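You operate a simulated robot arm through the tools that you are given. There is no shell and no other tool.

Carry out the task below with a simulated robot arm. There is one attempt and no reset: what you move stays moved.

## Task
Mark each step of the step block once and leave the slide at the sharp mark.
Fine: key on, door shut; key off at the end.

The check looks at the end state, three seconds after you hand in, the way a careful person would. Anything else that was tipped, shoved, dropped, spilled or broken makes it a failure.

## Robot
A 6-joint arm with a two-finger gripper, fixed in place. Base frame: the origin is on the floor under the middle of its stand, x ahead of it, y to its left, z up. Readings come in mm, degrees, newtons and seconds.
It reaches about 1298 mm from its shoulder. Its first joint turns from -149.0 to 149.0 degrees. Payload 1.57 kg.
Tool frame: the origin (TCP) lies between the finger pads and is the grasp point; the fingertips stand 21 mm ahead of it; z points along the fingers, y is the line along which they close. The gripper opens to 70 mm; its body begins 50 mm behind the TCP.
Orientation is that of the tool frame in the base frame, as a unit quaternion [x, y, z, w]. With the fingers straight down and closing along the base's y, the tool's x points along the base's -x, its y along +y and its z along -z.

## Interface
- The arm moves only by the tool send_rows. Its argument "moves" is a list that holds one entry, the list of rows, each a list of 7 numbers: the shift along the tool's x, y, z in units of 50 mm (1.0 is 50 mm), then the turn, a rotation vector about the tool's x, y, z in units of 5 degrees (1.0 is 5 degrees), then the finger opening in mm, from 0 to 70. In form: [[[tx, ty, tz, wx, wy, wz, claw], ...]]. A call has 1 to 20 rows; each row shifts and turns the commanded pose from where the row before left it, along the tool's axes as they then stand. A call with a number of a shift or a turn outside -1 to 1 is refused whole. Each row takes 0.2 s and may step no farther than 50 mm and 8.6 degrees from the row before; otherwise, or with a gripper value out of range, the whole call is refused. A pose out of reach is approached as far as the arm can. The call stops where the force on the tool passes 40 N (or 10 N more than at its start, if that is more) or the arm is blocked; 0.2 s more then pass. Each finger travels about 64.8 mm/s and halts on what it meets, pressing with about 30 N; the grip force reading is that of the motor and also rises with nothing between the fingers. The clock runs only during rows and for 0.2 s after the last one: add rows that do not move to give the fingers time. The reply holds the time, the measured pose of the TCP, the force on the tool along the base axes, the opening and the grip force, in the units named above and with some noise, with the torque about the TCP (base axes, N m) and any sound that the robot's microphone picked up.
- Cameras (640 x 400 px; columns grow to the right, rows downward): "scene" is fixed at [218.6, 651.7, 1504.7]; the picture's right is [-0.16, -0.99, 0.00], its down [-0.68, 0.11, -0.72] and it looks along [0.71, -0.12, -0.69] (base axes); focal length 339 px, centre (320, 200). "wrist" rides on the gripper at [79, 4, -81] in the tool frame; the picture's right is [-0.05, 1.00, 0.00], its down [-0.67, -0.04, -0.74] and it looks along [-0.74, -0.04, 0.67] (tool axes); focal length 256 px, centre (320, 200). There is no depth. A picture from a camera that has moved, and an enlarged one, comes with that camera's place and axes in the base frame and with its lens.
- get_image(camera): a new picture of that camera. The clock stands still meanwhile.
- raise_lower(by): slides the trunk up (or, below 0, down) by that many mm; the arm rides with it, the base frame stays. It gives what a move gives, with no picture.
- enlarge(camera, box): a new picture of the part [left, top, right, bottom] of that camera's present view, enlarged. The clock stands still meanwhile.
- close_job(): hands the job in; it is judged then, once.

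Nothing tells you positions but the pictures and the camera data. Unless the task says otherwise, let go and move clear before handing in.

The tools are called as a command line: name --argument value ..., lists and objects as JSON in quotes. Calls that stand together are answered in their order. send_rows: Moves the arm, as the interface text tells. Its arguments: {"type":"object","properties":{"moves":{"type":"array","items":{"type":"array","items":{"type":"array","items":{"type":"number"}}}}},"required":["moves"]} The other tools are called the same way: raise_lower (by) moves the trunk up or down; get_image (camera) takes a picture; enlarge (camera, box) takes an enlarged picture of a part of a camera's view; close_job () hands the job in.

At the start:

```text
t: 0.0
ee_pos: [648.4, 290.6, 1190.1]
tcp_rot: [0.0, 1.0, 0.0, 0.001]
wrist_force: [0.0, -0.8, -0.6]
ft_torque: [0.01, -0.01, 0.03]
width: 69.8
gripper_force: 0.1
trunk travel left (down, up): [-871.0, 99.0]
```

scene: 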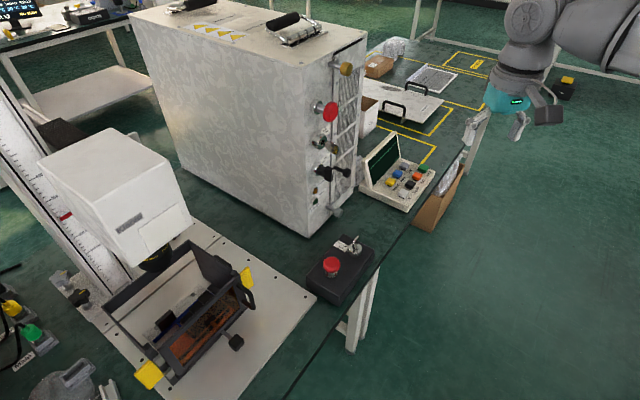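
wrist: 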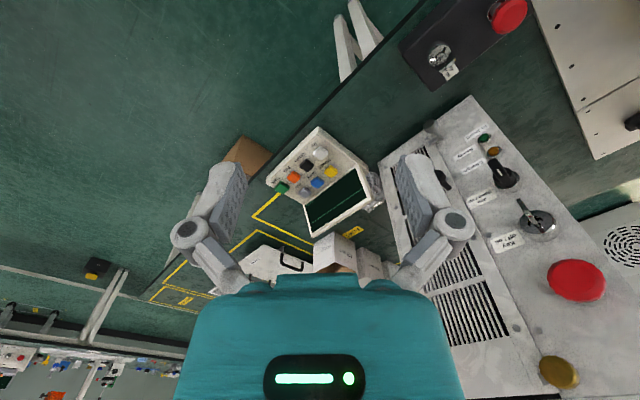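

I see a laser marking machine: a marking head on a column with a scale (left), an enclosure with a door around a step block, a big cabinet with switches, a key/e-stop box and a control panel with coloured buttons. I'll look closer at each part before moving.

enlarge --camera "scene" --box '[80, 220, 280, 400]'

enlarge --camera "scene" --box '[0, 80, 200, 260]'

enlarge --camera "scene" --box '[290, 50, 450, 300]'

enlarge --camera "scene" --box '[340, 130, 480, 240]'

enlarge --camera "scene" --box '[290, 220, 390, 310]'

enlarge --camera "wrist" --box '[370, 60, 620, 400]'

enlarge --camera "wrist" --box '[220, 110, 420, 280]'

```text
2.22 times, centred on (180, 310) of scene
camera zoom: at [218.6, 651.7, 1504.7], right [-0.16, -0.99, 0.0], down [-0.68, 0.11, -0.72], along [0.71, -0.12, -0.69], focal length 754 px, centre (631, -44)
```

zoom: 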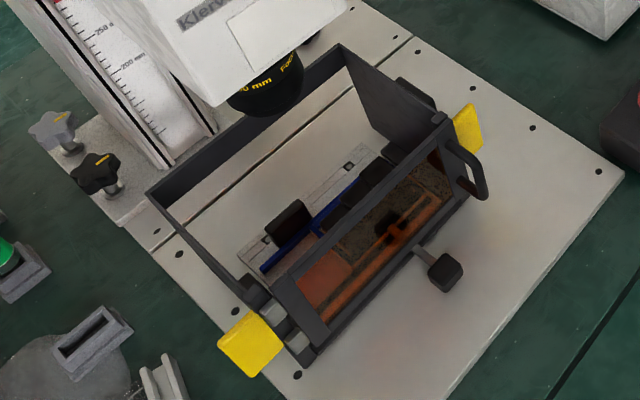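

```text
2.22 times, centred on (100, 170) of scene
camera zoom: at [218.6, 651.7, 1504.7], right [-0.16, -0.99, 0.0], down [-0.68, 0.11, -0.72], along [0.71, -0.12, -0.69], focal length 754 px, centre (809, 267)
```

zoom: 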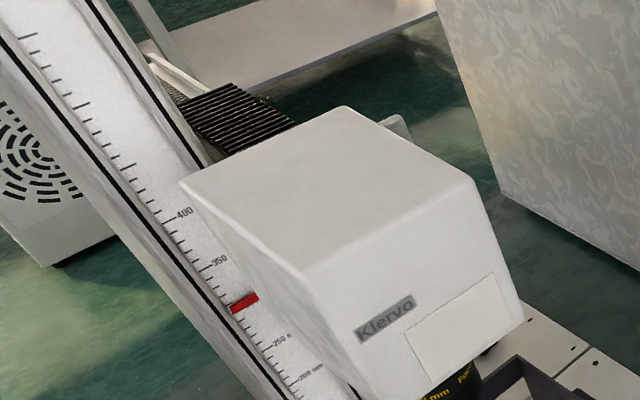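

```text
1.60 times, centred on (370, 175) of scene
camera zoom: at [218.6, 651.7, 1504.7], right [-0.16, -0.99, 0.0], down [-0.68, 0.11, -0.72], along [0.71, -0.12, -0.69], focal length 543 px, centre (240, 240)
```

zoom: 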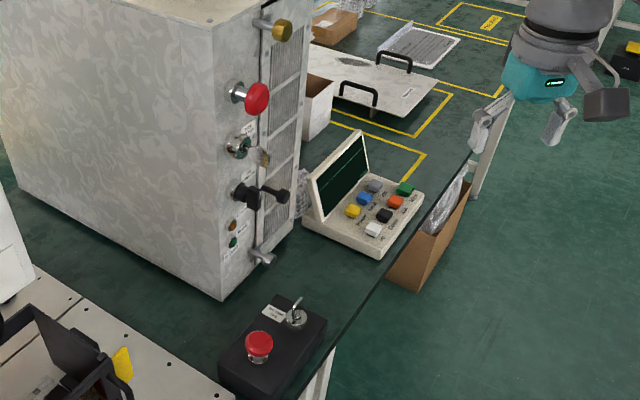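

```text
3.64 times, centred on (410, 185) of scene
camera zoom: at [218.6, 651.7, 1504.7], right [-0.16, -0.99, 0.0], down [-0.68, 0.11, -0.72], along [0.71, -0.12, -0.69], focal length 1234 px, centre (-7, 254)
```

zoom: 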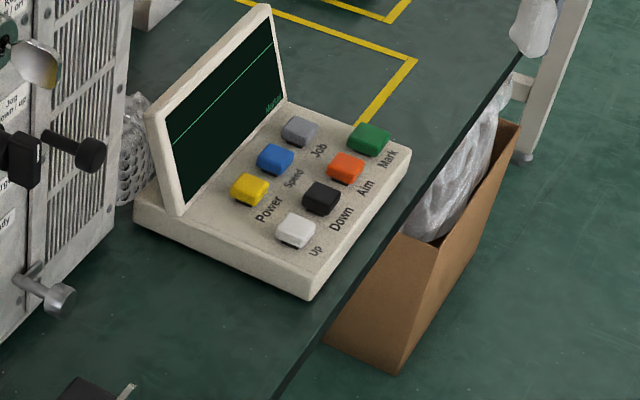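

```text
4.44 times, centred on (340, 265) of scene
camera zoom: at [218.6, 651.7, 1504.7], right [-0.16, -0.99, 0.0], down [-0.68, 0.11, -0.72], along [0.71, -0.12, -0.69], focal length 1508 px, centre (231, -89)
```

zoom: 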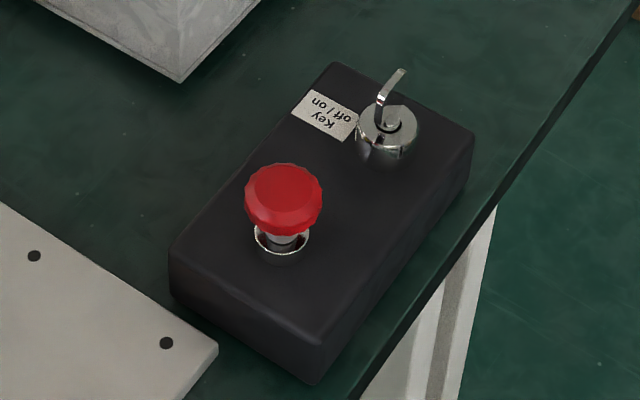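

```text
1.18 times, centred on (495, 230) of wrist
camera zoom: at [569.8, 295.3, 1271.7], right [0.05, 1.0, 0.0], down [0.67, -0.04, 0.74], along [0.74, -0.04, -0.67], focal length 301 px, centre (114, 165)
```

zoom: 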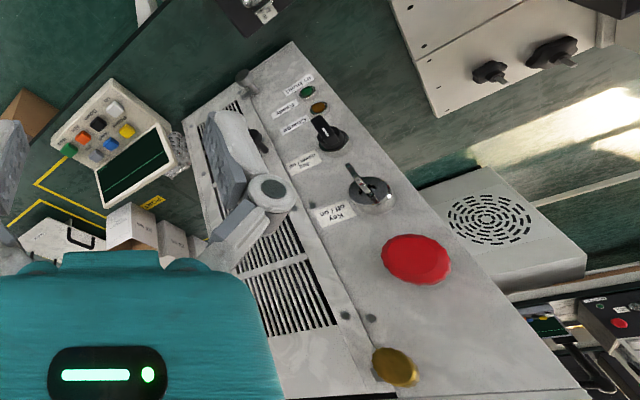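

```text
2.35 times, centred on (320, 195) of wrist
camera zoom: at [569.8, 295.3, 1271.7], right [0.05, 1.0, 0.0], down [0.67, -0.04, 0.74], along [0.74, -0.04, -0.67], focal length 602 px, centre (320, 212)
```

zoom: 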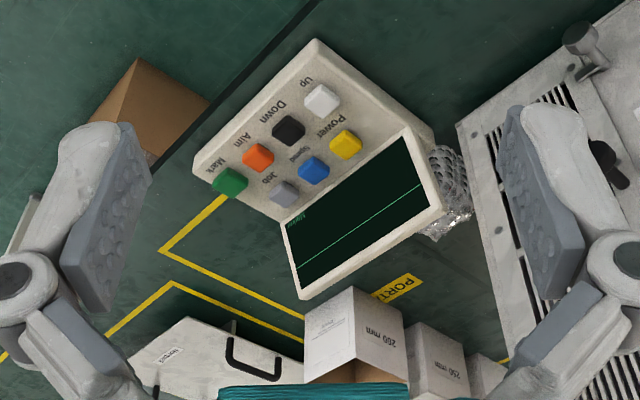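

The labels and the enclosure's insides matter, so I'm zooming further on each.

enlarge --camera "scene" --box '[130, 240, 220, 320]'

enlarge --camera "scene" --box '[140, 290, 260, 390]'

enlarge --camera "scene" --box '[0, 250, 130, 400]'

enlarge --camera "scene" --box '[300, 80, 360, 220]'

enlarge --camera "scene" --box '[340, 30, 500, 140]'

enlarge --camera "wrist" --box '[430, 110, 570, 260]'

enlarge --camera "wrist" --box '[400, 0, 550, 90]'

enlarge --camera "wrist" --box '[0, 260, 200, 400]'

```text
5.00 times, centred on (175, 280) of scene
camera zoom: at [218.6, 651.7, 1504.7], right [-0.16, -0.99, 0.0], down [-0.68, 0.11, -0.72], along [0.71, -0.12, -0.69], focal length 1696 px, centre (1045, -200)
```

zoom: 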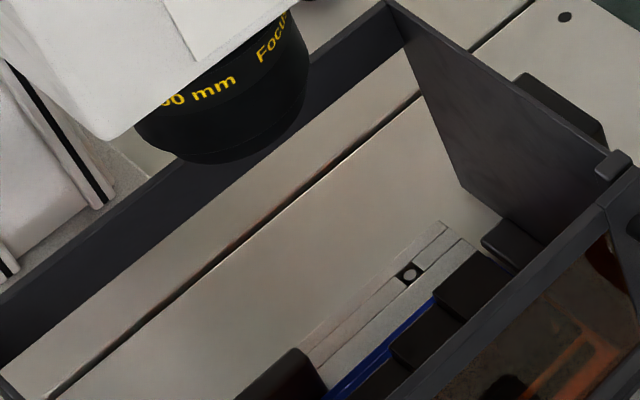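

```text
4.00 times, centred on (200, 340) of scene
camera zoom: at [218.6, 651.7, 1504.7], right [-0.16, -0.99, 0.0], down [-0.68, 0.11, -0.72], along [0.71, -0.12, -0.69], focal length 1357 px, centre (800, -360)
```

zoom: 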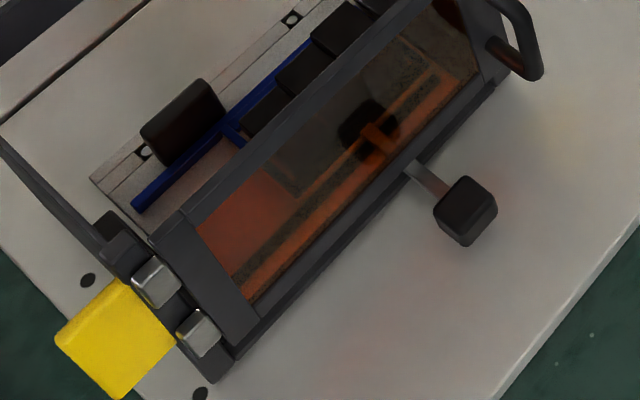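

```text
2.67 times, centred on (65, 325) of scene
camera zoom: at [218.6, 651.7, 1504.7], right [-0.16, -0.99, 0.0], down [-0.68, 0.11, -0.72], along [0.71, -0.12, -0.69], focal length 905 px, centre (1000, -133)
```

zoom: 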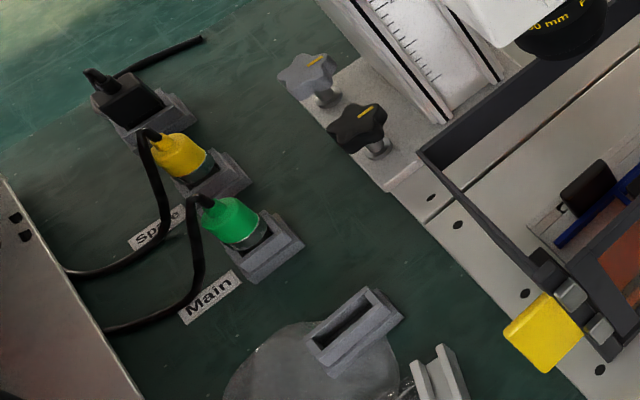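

```text
2.86 times, centred on (330, 150) of scene
camera zoom: at [218.6, 651.7, 1504.7], right [-0.16, -0.99, 0.0], down [-0.68, 0.11, -0.72], along [0.71, -0.12, -0.69], focal length 969 px, centre (291, 343)
```

zoom: 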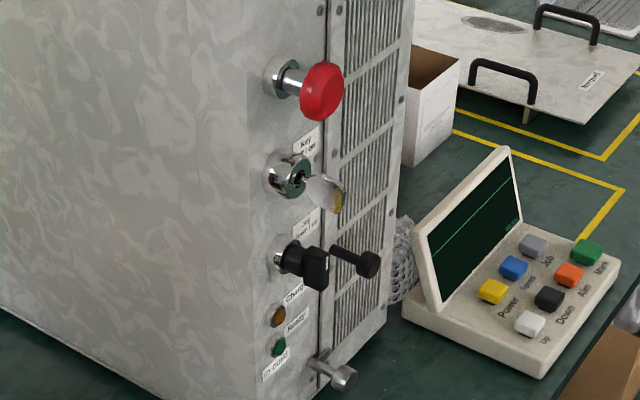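

```text
3.64 times, centred on (420, 85) of scene
camera zoom: at [218.6, 651.7, 1504.7], right [-0.16, -0.99, 0.0], down [-0.68, 0.11, -0.72], along [0.71, -0.12, -0.69], focal length 1234 px, centre (-44, 618)
```

zoom: 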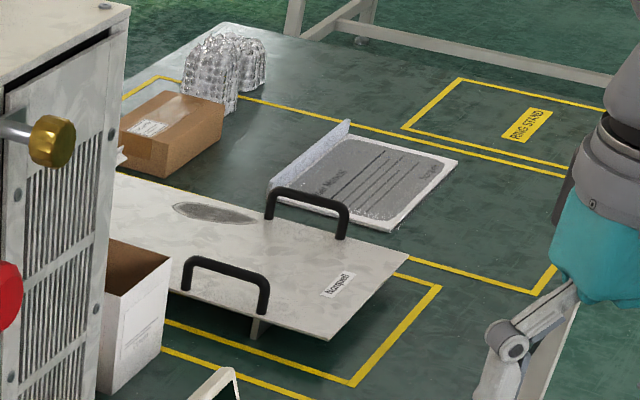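

```text
2.67 times, centred on (500, 185) of wrist
camera zoom: at [569.8, 295.3, 1271.7], right [0.05, 1.0, 0.0], down [0.67, -0.04, 0.74], along [0.74, -0.04, -0.67], focal length 683 px, centre (-160, 240)
```

zoom: 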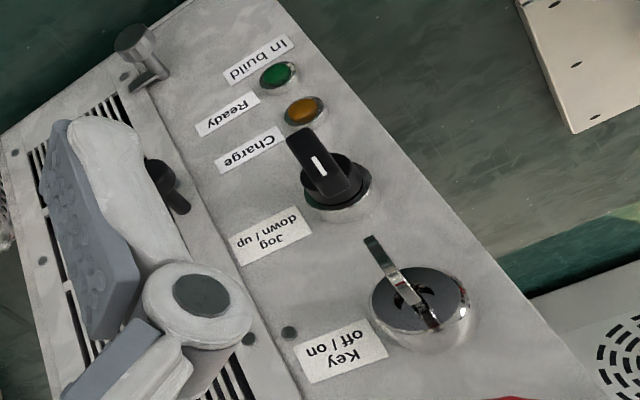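

```text
4.27 times, centred on (475, 45) of wrist
camera zoom: at [569.8, 295.3, 1271.7], right [0.05, 1.0, 0.0], down [0.67, -0.04, 0.74], along [0.74, -0.04, -0.67], focal length 1092 px, centre (-341, 861)
```

zoom: 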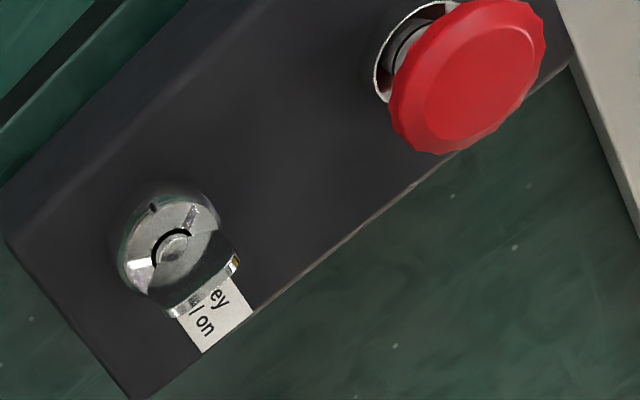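

```text
2.86 times, centred on (100, 330) of wrist
camera zoom: at [569.8, 295.3, 1271.7], right [0.05, 1.0, 0.0], down [0.67, -0.04, 0.74], along [0.74, -0.04, -0.67], focal length 731 px, centre (949, -171)
```

zoom: 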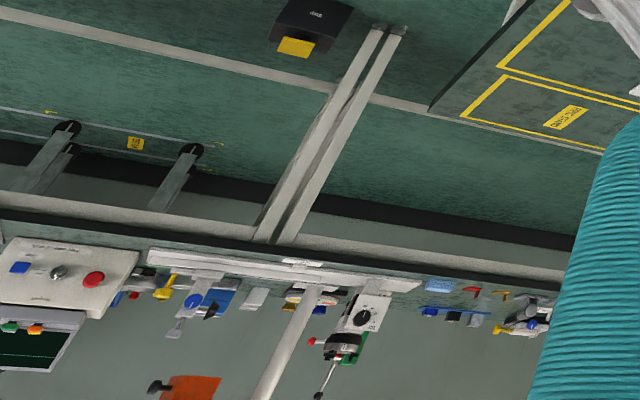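

The e-stop and key box sits near (670, 550, 850), and the bench edge runs diagonally at about 45°. The marker's enclosure is around (555, 830). I'll move the wrist camera in front of the enclosure, staying short of the bench edge.

send_rows --moves '[[[0.464, 0.78, 0.2, 0, 0, 0, 70], [0.464, 0.78, 0.2, 0, 0, 0, 70], [0.464, 0.78, 0.2, 0, 0, 0, 70], [0.464, 0.78, 0.2, 0, 0, 0, 70], [0.464, 0.78, 0.2, 0, 0, 0, 70], [0.464, 0.78, 0.2, 0, 0, 0, 70], [0.464, 0.78, 0.2, 0, 0, 0, 70], [0.464, 0.78, 0.2, 0, 0, 0, 70], [0.464, 0.78, 0.2, 0, 0, 0, 70], [0.464, 0.78, 0.2, 0, 0, 0, 70], [0, 0, 0, 0, 0, -0.92, 70], [0, 0, 0, 0, 0, -0.92, 70], [0, 0, 0, 0, 0, -0.92, 70], [0, 0, 0, 0, 0, -0.92, 70], [0, 0, 0, 0, 0, -0.92, 70], [0, 0, 0, 0, 0, -0.92, 70], [0, 0, 0, 0, 0, -0.92, 70], [0, 0, 0, 0, 0, -0.92, 70], [0, 0, 0, 0, 0, -0.92, 70], [0, 0, 0, 0, 0, -0.92, 70]]]'

get_image --camera "wrist"

get_image --camera "scene"

```text
t: 4.2
ee_pos: [414.9, 680.1, 1190.1]
tcp_rot: [-0.391, 0.92, 0.0, 0.0]
wrist_force: [-0.3, -0.8, 0.2]
ft_torque: [0.02, 0.02, 0.01]
width: 69.8
gripper_force: 0.1
out of reach, approached as far as the arm can: row 1, 2, 3, 4, 5, 6, 7, 8, 9, 10
trunk travel left (down, up): [-871.0, 99.0]
```

```text
taken
camera wrist: at [358.5, 626.1, 1271.7], right [-0.68, 0.73, 0.0], down [0.49, 0.46, 0.74], along [0.54, 0.51, -0.67], focal length 256 px, centre (320, 200)
```

wrist: 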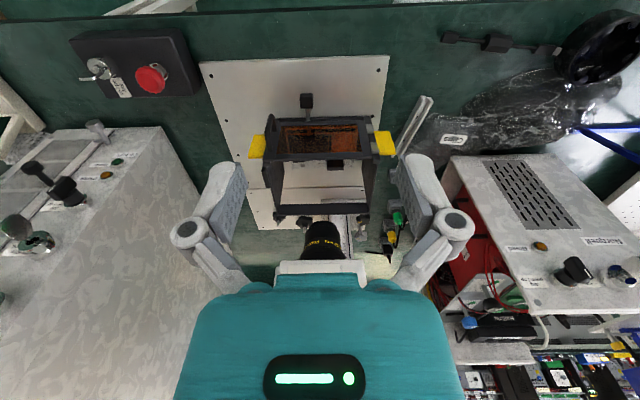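

```text
taken
```

scene: 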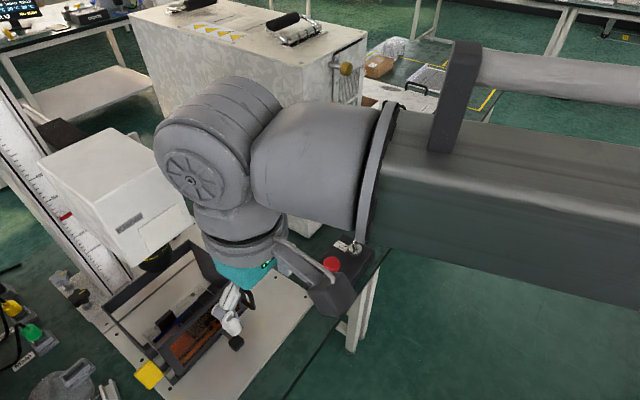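

The arm couldn't go lower at this trunk height, so I'll lower the trunk for height. First I'm zooming in from here on the enclosure and key box.

enlarge --camera "wrist" --box '[230, 80, 410, 260]'

enlarge --camera "wrist" --box '[60, 20, 210, 110]'

enlarge --camera "wrist" --box '[400, 80, 640, 400]'

```text
2.22 times, centred on (320, 170) of wrist
camera zoom: at [358.5, 626.1, 1271.7], right [-0.68, 0.73, 0.0], down [0.49, 0.46, 0.74], along [0.54, 0.51, -0.67], focal length 569 px, centre (320, 267)
```

zoom: 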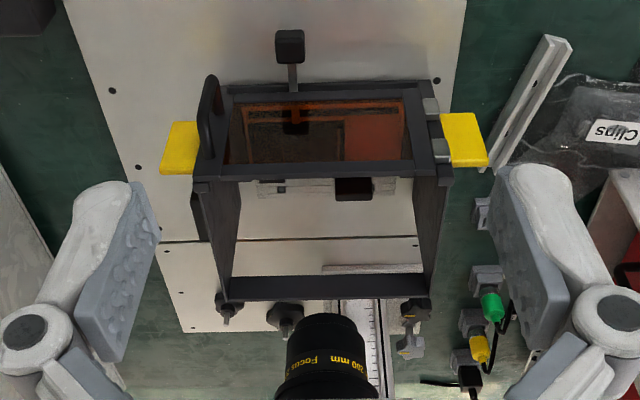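

```text
4.27 times, centred on (135, 65) of wrist
camera zoom: at [358.5, 626.1, 1271.7], right [-0.68, 0.73, 0.0], down [0.49, 0.46, 0.74], along [0.54, 0.51, -0.67], focal length 1092 px, centre (1109, 776)
```

zoom: 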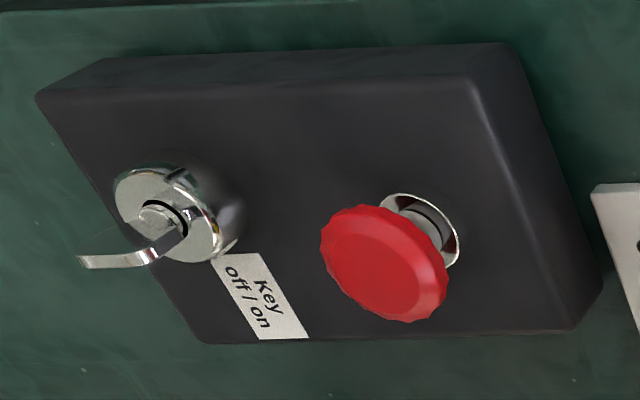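

```text
1.25 times, centred on (520, 240) of wrist
camera zoom: at [358.5, 626.1, 1271.7], right [-0.68, 0.73, 0.0], down [0.49, 0.46, 0.74], along [0.54, 0.51, -0.67], focal length 320 px, centre (70, 150)
```

zoom: 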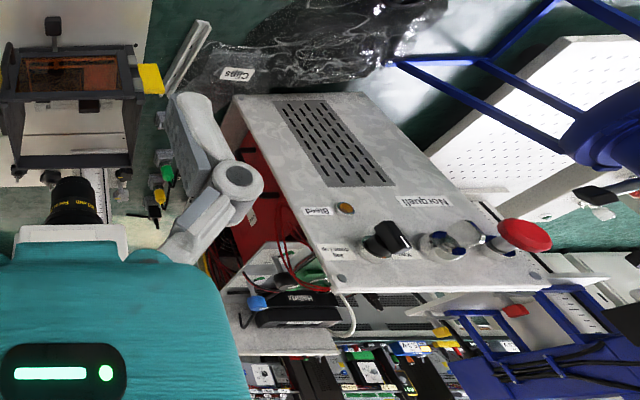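

The enlargement re-renders at higher detail, so I'll look hard at the window area, the door edge and the step block from here.

enlarge --camera "wrist" --box '[270, 110, 370, 172]'

enlarge --camera "wrist" --box '[240, 100, 310, 170]'

enlarge --camera "wrist" --box '[280, 200, 380, 270]'

enlarge --camera "scene" --box '[30, 180, 100, 230]'

```text
6.40 times, centred on (320, 141) of wrist
camera zoom: at [358.5, 626.1, 1271.7], right [-0.68, 0.73, 0.0], down [0.49, 0.46, 0.74], along [0.54, 0.51, -0.67], focal length 1638 px, centre (320, 578)
```

zoom: 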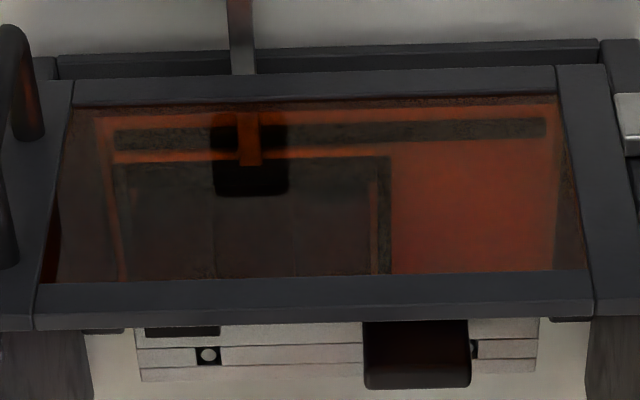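

```text
5.71 times, centred on (275, 135) of wrist
camera zoom: at [358.5, 626.1, 1271.7], right [-0.68, 0.73, 0.0], down [0.49, 0.46, 0.74], along [0.54, 0.51, -0.67], focal length 1463 px, centre (577, 571)
```

zoom: 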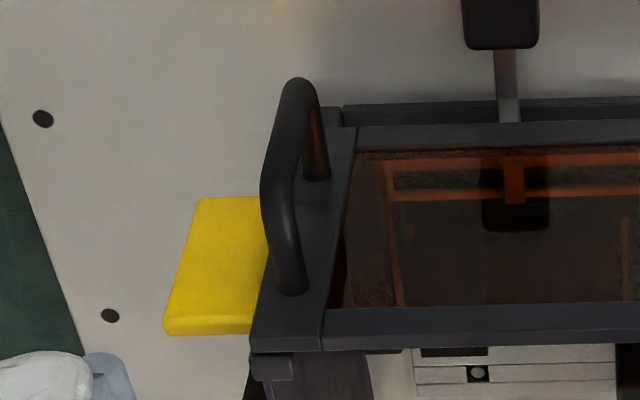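

```text
5.71 times, centred on (330, 235) of wrist
camera zoom: at [358.5, 626.1, 1271.7], right [-0.68, 0.73, 0.0], down [0.49, 0.46, 0.74], along [0.54, 0.51, -0.67], focal length 1463 px, centre (263, 0)
```

zoom: 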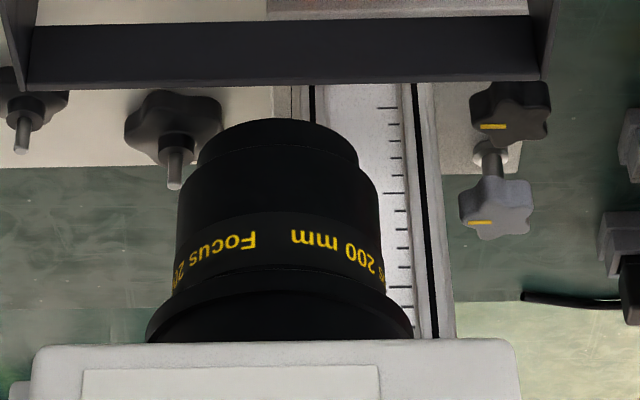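

```text
8.00 times, centred on (65, 205) of scene
camera zoom: at [218.6, 651.7, 1504.7], right [-0.16, -0.99, 0.0], down [-0.68, 0.11, -0.72], along [0.71, -0.12, -0.69], focal length 2714 px, centre (2360, 160)
```

zoom: 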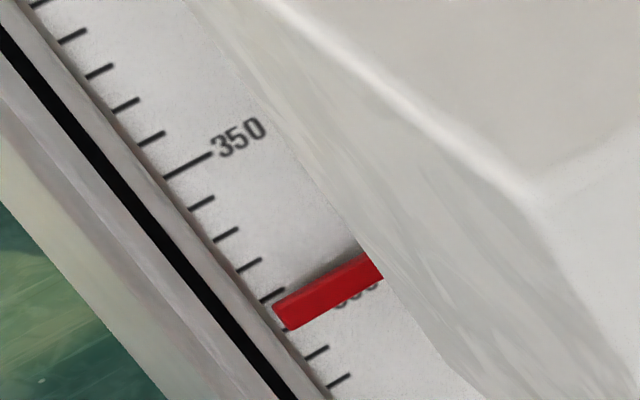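

The lens reads "Focus 200 mm", and a rod with a black knob passes through a slot under the door, so I take that to be the slide. I'll lower the trunk to look inside more closely.

raise_lower --by -180

get_image --camera "wrist"

get_image --camera "scene"

```text
t: 6.2
ee_pos: [414.5, 680.8, 1010.6]
tcp_rot: [-0.39, 0.921, 0.001, 0.0]
wrist_force: [0.4, -0.2, 0.0]
ft_torque: [0.05, 0.0, -0.01]
width: 70.1
gripper_force: 0.1
trunk travel left (down, up): [-691.0, 279.0]
```

```text
taken
camera wrist: at [358.3, 626.2, 1091.8], right [-0.68, 0.73, 0.0], down [0.49, 0.45, 0.74], along [0.55, 0.51, -0.67], focal length 256 px, centre (320, 200)
```

wrist: 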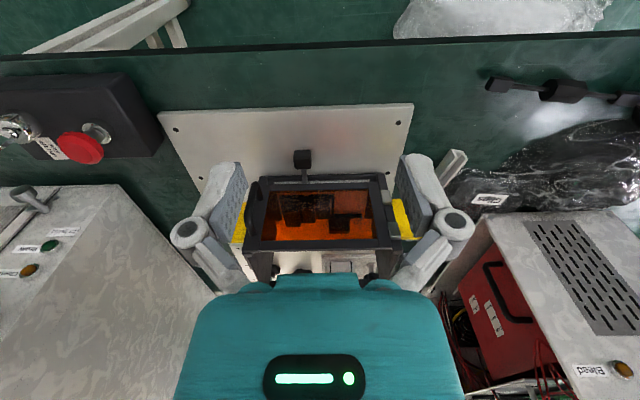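

```text
taken
```

scene: 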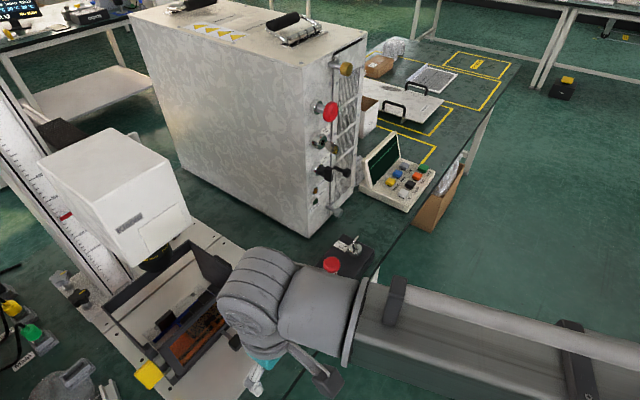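

enlarge --camera "wrist" --box '[240, 140, 400, 240]'

enlarge --camera "wrist" --box '[265, 180, 385, 255]'

enlarge --camera "scene" --box '[360, 130, 440, 220]'

enlarge --camera "wrist" --box '[0, 60, 160, 170]'

```text
4.00 times, centred on (320, 190) of wrist
camera zoom: at [358.3, 626.2, 1091.8], right [-0.68, 0.73, 0.0], down [0.49, 0.45, 0.74], along [0.55, 0.51, -0.67], focal length 1024 px, centre (320, 240)
```

zoom: 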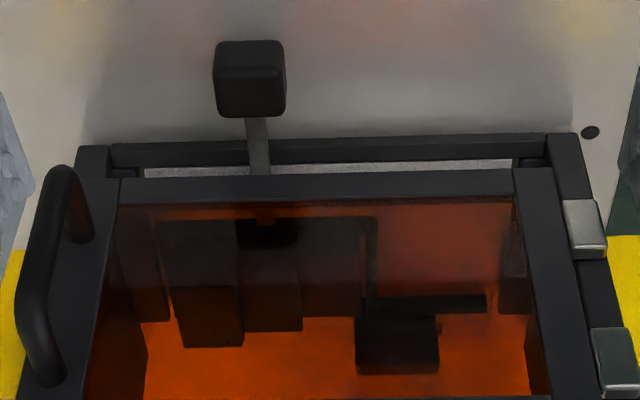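

```text
5.33 times, centred on (325, 218) of wrist
camera zoom: at [358.3, 626.2, 1091.8], right [-0.68, 0.73, 0.0], down [0.49, 0.45, 0.74], along [0.55, 0.51, -0.67], focal length 1365 px, centre (293, 107)
```

zoom: 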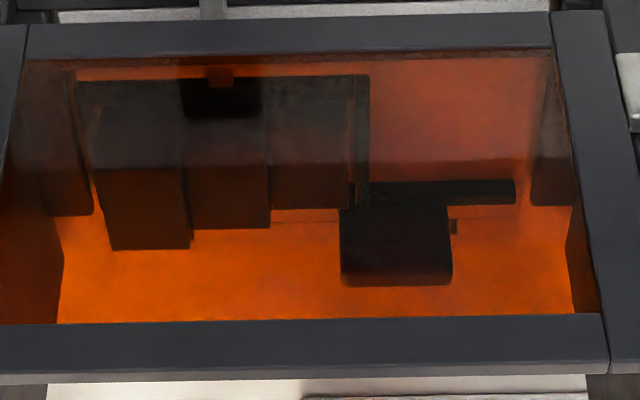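

```text
4.44 times, centred on (400, 175) of scene
camera zoom: at [218.6, 651.7, 1504.7], right [-0.16, -0.99, 0.0], down [-0.68, 0.11, -0.72], along [0.71, -0.12, -0.69], focal length 1508 px, centre (-36, 311)
```

zoom: 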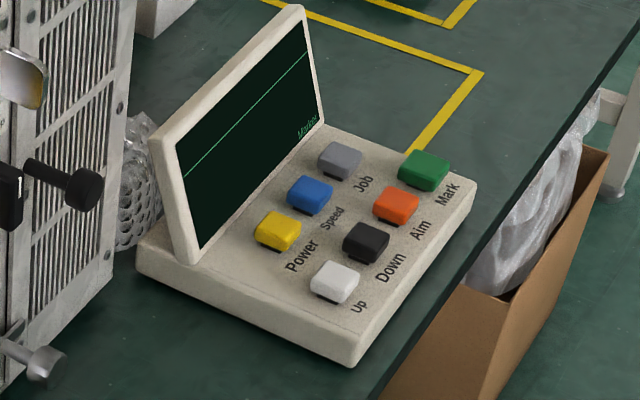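

```text
3.64 times, centred on (80, 115) of wrist
camera zoom: at [358.3, 626.2, 1091.8], right [-0.68, 0.73, 0.0], down [0.49, 0.45, 0.74], along [0.55, 0.51, -0.67], focal length 931 px, centre (1193, 509)
```

zoom: 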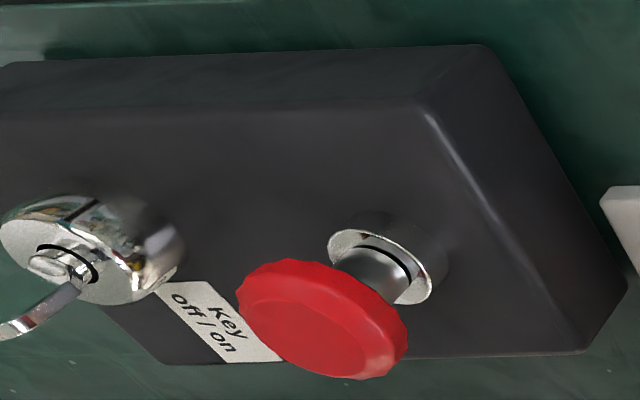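

The window shows a three-step block (tallest at my right) on a carriage driven by the black knob. I'll check the interior again from the scene camera.

enlarge --camera "scene" --box '[140, 270, 220, 330]'

enlarge --camera "scene" --box '[150, 285, 210, 325]'

enlarge --camera "scene" --box '[190, 250, 260, 330]'

```text
6.67 times, centred on (180, 300) of scene
camera zoom: at [218.6, 651.7, 1504.7], right [-0.16, -0.99, 0.0], down [-0.68, 0.11, -0.72], along [0.71, -0.12, -0.69], focal length 2261 px, centre (1253, -467)
```

zoom: 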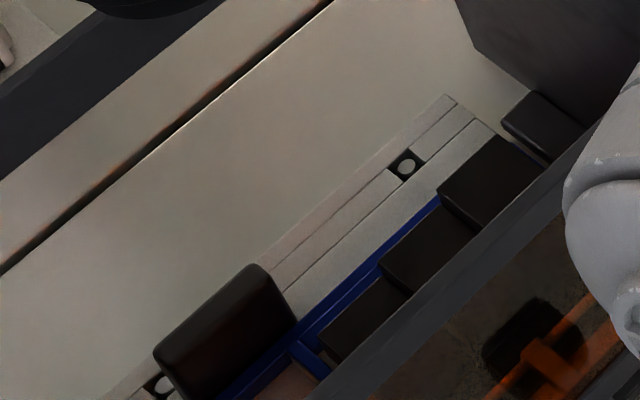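

```text
10.00 times, centred on (180, 305) of scene
camera zoom: at [218.6, 651.7, 1504.7], right [-0.16, -0.99, 0.0], down [-0.68, 0.11, -0.72], along [0.71, -0.12, -0.69], focal length 3392 px, centre (1720, -850)
```

zoom: 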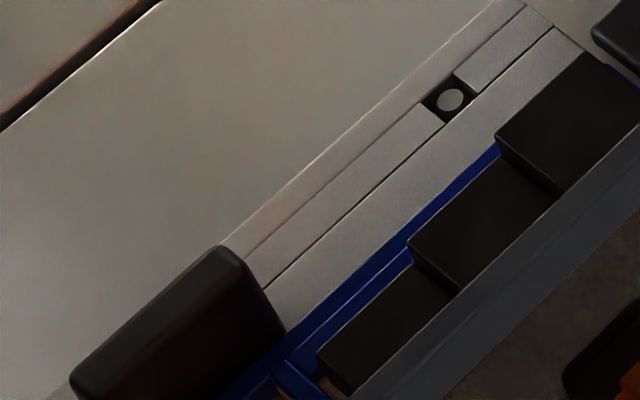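

```text
5.00 times, centred on (225, 290) of scene
camera zoom: at [218.6, 651.7, 1504.7], right [-0.16, -0.99, 0.0], down [-0.68, 0.11, -0.72], along [0.71, -0.12, -0.69], focal length 1696 px, centre (795, -250)
```

zoom: 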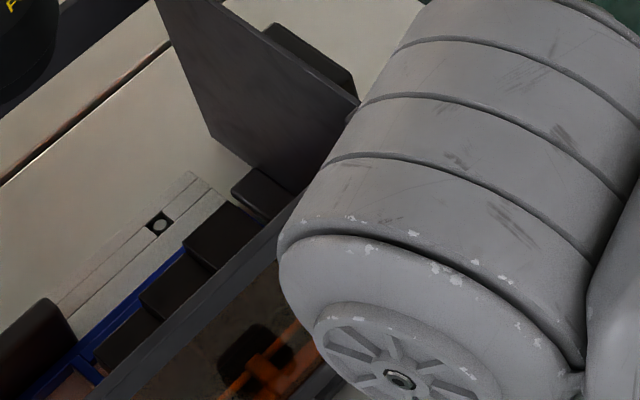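

The block has three steps, and the lowest one seems to be roughly under the lens now. Next I'll move over to inspect the key box up close to learn the key's position and how to grip it.

send_rows --moves '[[[0.181, -0.9, 0, 0, 0, 0, 70], [0.181, -0.9, 0, 0, 0, 0, 70], [0.181, -0.9, 0, 0, 0, 0, 70], [0.181, -0.9, 0, 0, 0, 0, 70], [0.181, -0.9, 0, 0, 0, 0, 70], [0.181, -0.9, 0, 0, 0, 0, 70], [0.181, -0.9, 0, 0, 0, 0, 70], [0.181, -0.9, 0, 0, 0, 0, 70]]]'

raise_lower --by -60

get_image --camera "wrist"

get_image --camera "scene"

```text
t: 8.0
ee_pos: [625.2, 380.3, 1009.3]
tcp_rot: [-0.391, 0.92, 0.001, 0.0]
wrist_force: [-0.4, 0.5, -0.1]
ft_torque: [0.03, 0.01, -0.02]
width: 70.1
gripper_force: 0.1
out of reach, approached as far as the arm can: row 5
trunk travel left (down, up): [-691.0, 279.0]
```

```text
t: 9.0
ee_pos: [624.4, 379.8, 948.9]
tcp_rot: [-0.39, 0.921, 0.0, -0.001]
wrist_force: [-0.2, 1.0, 0.8]
ft_torque: [0.01, 0.0, 0.0]
width: 69.9
gripper_force: 0.0
trunk travel left (down, up): [-631.0, 339.0]
```

```text
taken
camera wrist: at [567.7, 325.9, 1031.8], right [-0.68, 0.73, 0.0], down [0.49, 0.45, 0.74], along [0.55, 0.51, -0.67], focal length 256 px, centre (320, 200)
```

wrist: 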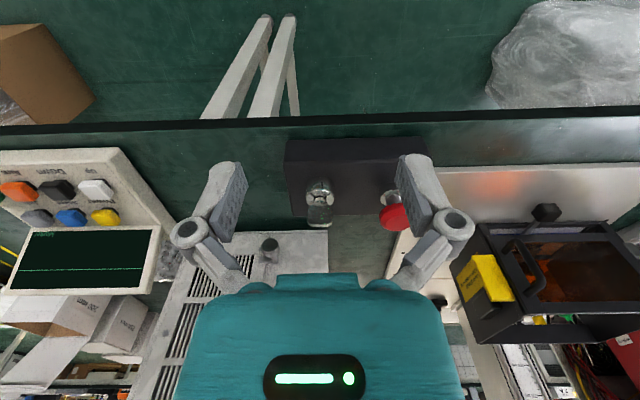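

```text
taken
```

scene: 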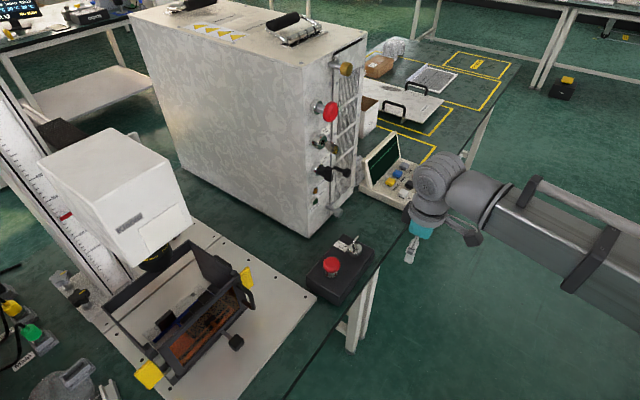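

enlarge --camera "wrist" --box '[280, 130, 420, 235]'

enlarge --camera "wrist" --box '[0, 140, 180, 300]'

enlarge --camera "wrist" --box '[450, 195, 640, 345]'

enlarge --camera "scene" --box '[190, 240, 270, 340]'

enlarge --camera "scene" --box '[320, 230, 380, 270]'

```text
3.81 times, centred on (350, 182) of wrist
camera zoom: at [567.7, 325.9, 1031.8], right [-0.68, 0.73, 0.0], down [0.49, 0.45, 0.74], along [0.55, 0.51, -0.67], focal length 975 px, centre (206, 267)
```

zoom: 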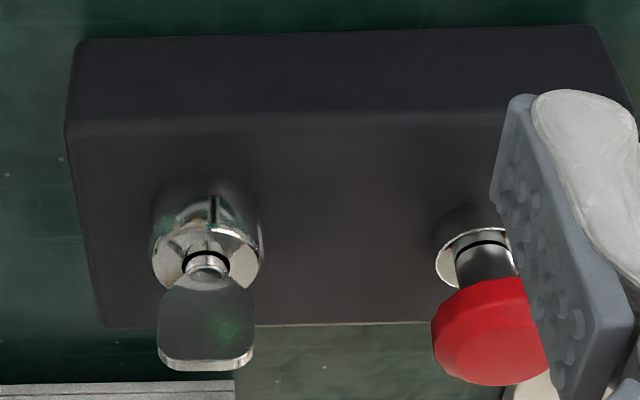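

```text
2.50 times, centred on (90, 220) of wrist
camera zoom: at [567.7, 325.9, 1031.8], right [-0.68, 0.73, 0.0], down [0.49, 0.45, 0.74], along [0.55, 0.51, -0.67], focal length 640 px, centre (895, 150)
```

zoom: 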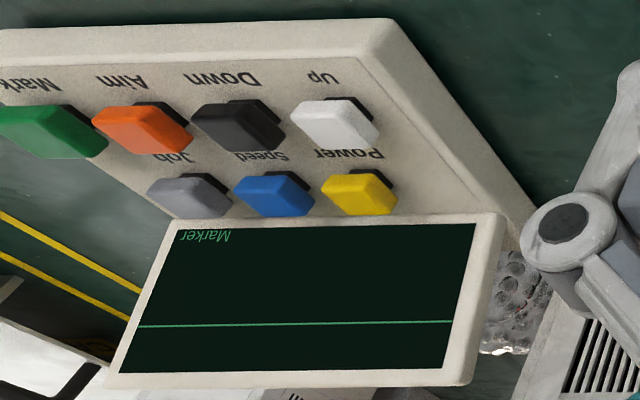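

```text
2.67 times, centred on (545, 270) of wrist
camera zoom: at [567.7, 325.9, 1031.8], right [-0.68, 0.73, 0.0], down [0.49, 0.45, 0.74], along [0.55, 0.51, -0.67], focal length 683 px, centre (-280, 13)
```

zoom: 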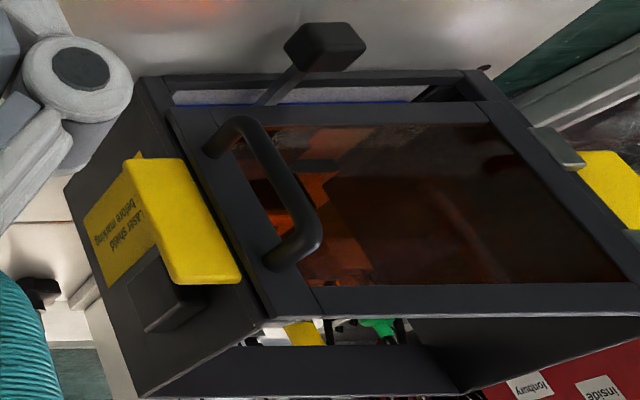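

```text
4.00 times, centred on (230, 290) of scene
camera zoom: at [218.6, 651.7, 1504.7], right [-0.16, -0.99, 0.0], down [-0.68, 0.11, -0.72], along [0.71, -0.12, -0.69], focal length 1357 px, centre (680, -160)
```

zoom: 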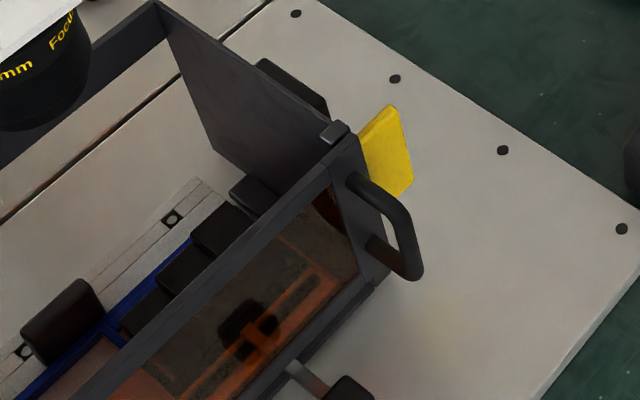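

```text
10.00 times, centred on (350, 250) of scene
camera zoom: at [218.6, 651.7, 1504.7], right [-0.16, -0.99, 0.0], down [-0.68, 0.11, -0.72], along [0.71, -0.12, -0.69], focal length 3392 px, centre (20, -300)
```

zoom: 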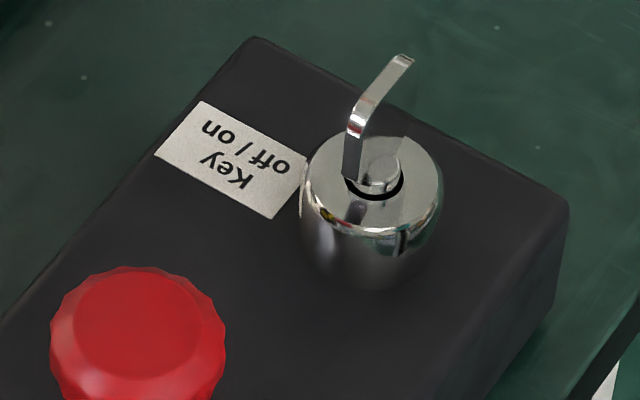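

There's a yellow tag with text on the enclosure's side ("Laser shield … before marking"). I need to read that.

enlarge --camera "wrist" --box '[465, 240, 535, 300]'

enlarge --camera "wrist" --box '[490, 215, 640, 280]'

enlarge --camera "wrist" --box '[530, 225, 630, 290]'

enlarge --camera "scene" --box '[130, 330, 230, 400]'

```text
6.67 times, centred on (500, 270) of wrist
camera zoom: at [567.7, 325.9, 1031.8], right [-0.68, 0.73, 0.0], down [0.49, 0.45, 0.74], along [0.55, 0.51, -0.67], focal length 1707 px, centre (-880, -267)
```

zoom: 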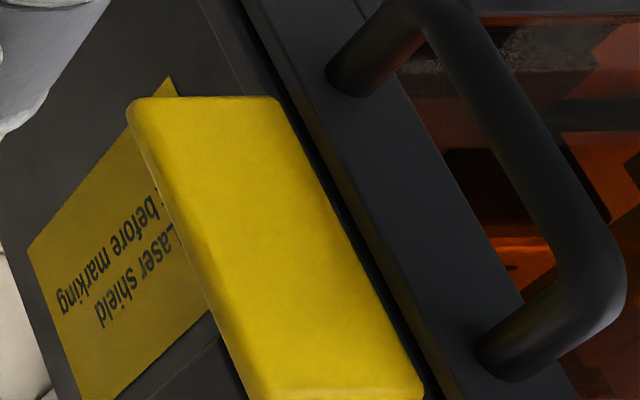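

```text
4.27 times, centred on (565, 248) of wrist
camera zoom: at [567.7, 325.9, 1031.8], right [-0.68, 0.73, 0.0], down [0.49, 0.45, 0.74], along [0.55, 0.51, -0.67], focal length 1092 px, centre (-725, -3)
```

zoom: 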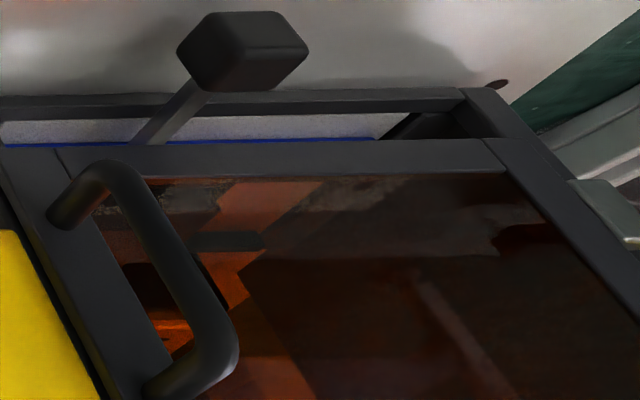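

```text
6.15 times, centred on (580, 258) of wrist
camera zoom: at [567.7, 325.9, 1031.8], right [-0.68, 0.73, 0.0], down [0.49, 0.45, 0.74], along [0.55, 0.51, -0.67], focal length 1575 px, centre (-1280, -154)
```

zoom: 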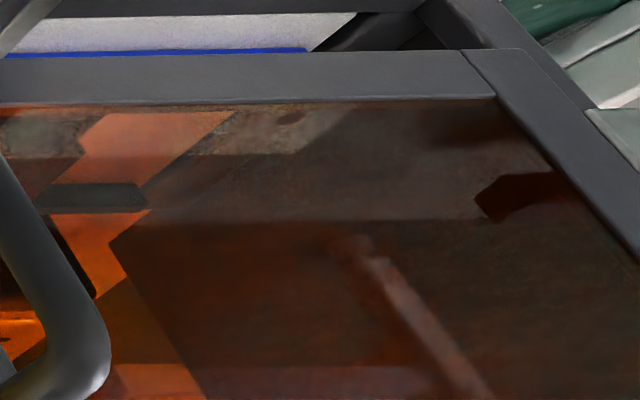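

```text
5.71 times, centred on (180, 365) of scene
camera zoom: at [218.6, 651.7, 1504.7], right [-0.16, -0.99, 0.0], down [-0.68, 0.11, -0.72], along [0.71, -0.12, -0.69], focal length 1938 px, centre (1120, -743)
```

zoom: 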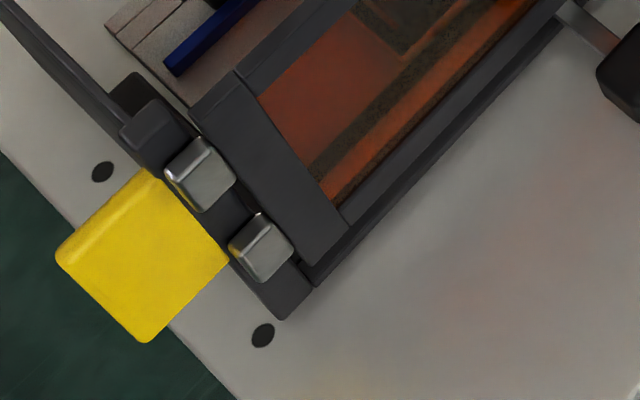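

The key's bow is a thin upright plate lying parallel to the bench edge, with its hub at about (727, 475, 833) and its top near z = 870. I'll zoom in on the hub marks to work out which position is off or on.

enlarge --camera "wrist" --box '[300, 170, 340, 220]'

enlarge --camera "scene" --box '[335, 232, 370, 262]'

enlarge --camera "scene" --box '[305, 95, 350, 165]'

enlarge --camera "wrist" --box '[0, 215, 170, 300]'

```text
8.00 times, centred on (320, 195) of wrist
camera zoom: at [567.7, 325.9, 1031.8], right [-0.68, 0.73, 0.0], down [0.49, 0.45, 0.74], along [0.55, 0.51, -0.67], focal length 2048 px, centre (320, 240)
```

zoom: 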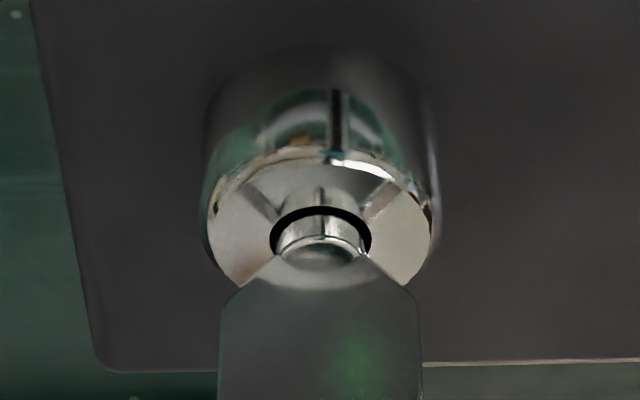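

```text
13.33 times, centred on (352, 247) of scene
camera zoom: at [218.6, 651.7, 1504.7], right [-0.16, -0.99, 0.0], down [-0.68, 0.11, -0.72], along [0.71, -0.12, -0.69], focal length 4523 px, centre (-113, -427)
```

zoom: 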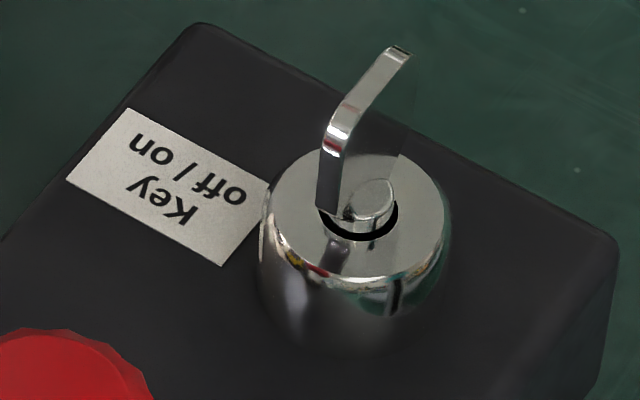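

```text
5.71 times, centred on (328, 130) of scene
camera zoom: at [218.6, 651.7, 1504.7], right [-0.16, -0.99, 0.0], down [-0.68, 0.11, -0.72], along [0.71, -0.12, -0.69], focal length 1938 px, centre (277, 600)
```

zoom: 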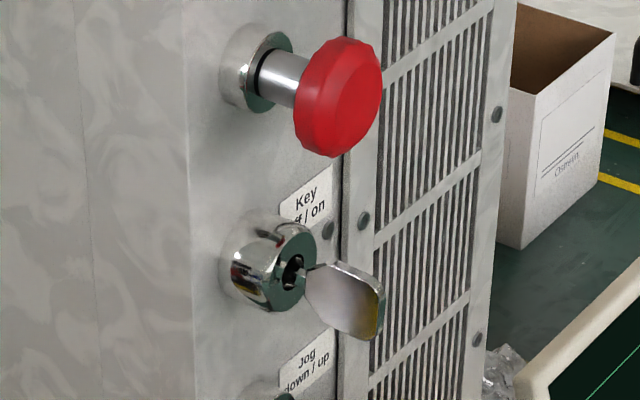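

```text
3.76 times, centred on (85, 258) of wrist
camera zoom: at [567.7, 325.9, 1031.8], right [-0.68, 0.73, 0.0], down [0.49, 0.45, 0.74], along [0.55, 0.51, -0.67], focal length 964 px, centre (1205, -16)
```

zoom: 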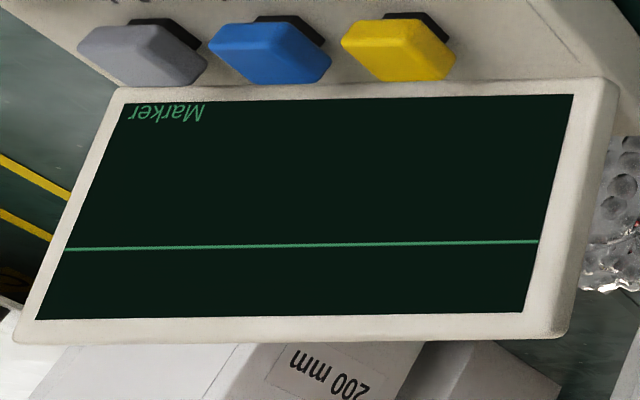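

I'll bring the gripper above the key, then turn it 90° so the fingers close across the key's plate. That order lets a clockwise key turn bring the wrist back toward neutral.

send_rows --moves '[[[-0.7, -0.038, 0, 0, 0, 0, 70], [-0.7, -0.038, 0, 0, 0, 0, 70], [-0.7, -0.038, 0, 0, 0, 0, 70], [-0.69, -0.038, 0, 0, 0, 0, 70]]]'

send_rows --moves '[[[0, 0, 0, 0, 0, -1, 70], [0, 0, 0, 0, 0, -1, 70], [0, 0, 0, 0, 0, -1, 70], [0, 0, 0, 0, 0, -1, 70], [0, 0, 0, 0, 0, -1, 70], [0, 0, 0, 0, 0, -1, 70], [0, 0, 0, 0, 0, -1, 70], [0, 0, 0, 0, 0, -1, 70], [0, 0, 0, 0, 0, -1, 70], [0, 0, 0, 0, 0, -1, 70], [0, 0, 0, 0, 0, -1, 70], [0, 0, 0, 0, 0, -1, 70], [0, 0, 0, 0, 0, -1, 70], [0, 0, 0, 0, 0, -1, 70], [0, 0, 0, 0, 0, -1, 70], [0, 0, 0, 0, 0, -1, 70], [0, 0, 0, 0, 0, -1, 70], [0, 0, 0, 0, 0, -1, 70]]]'

get_image --camera "wrist"

get_image --camera "scene"

```text
t: 10.0
ee_pos: [727.9, 473.5, 949.4]
tcp_rot: [-0.39, 0.921, 0.001, 0.0]
wrist_force: [0.6, 0.8, 0.0]
ft_torque: [0.02, 0.03, 0.0]
width: 70.1
gripper_force: 0.1
trunk travel left (down, up): [-631.0, 339.0]
```

```text
t: 13.8
ee_pos: [727.6, 475.5, 949.4]
tcp_rot: [0.927, -0.374, 0.0, 0.0]
wrist_force: [-0.6, 0.2, 0.1]
ft_torque: [-0.02, 0.01, -0.01]
width: 70.0
gripper_force: 0.1
trunk travel left (down, up): [-631.0, 339.0]
```

```text
taken
camera wrist: at [782.9, 417.0, 1031.7], right [-0.73, -0.68, 0.0], down [-0.46, 0.49, 0.74], along [-0.51, 0.54, -0.67], focal length 256 px, centre (320, 200)
```

wrist: 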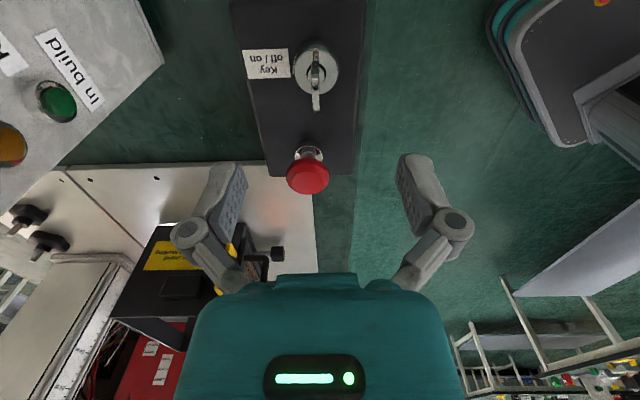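

```text
taken
```

scene: 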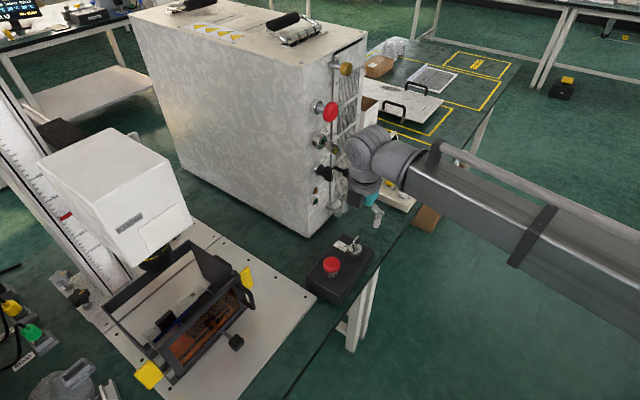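

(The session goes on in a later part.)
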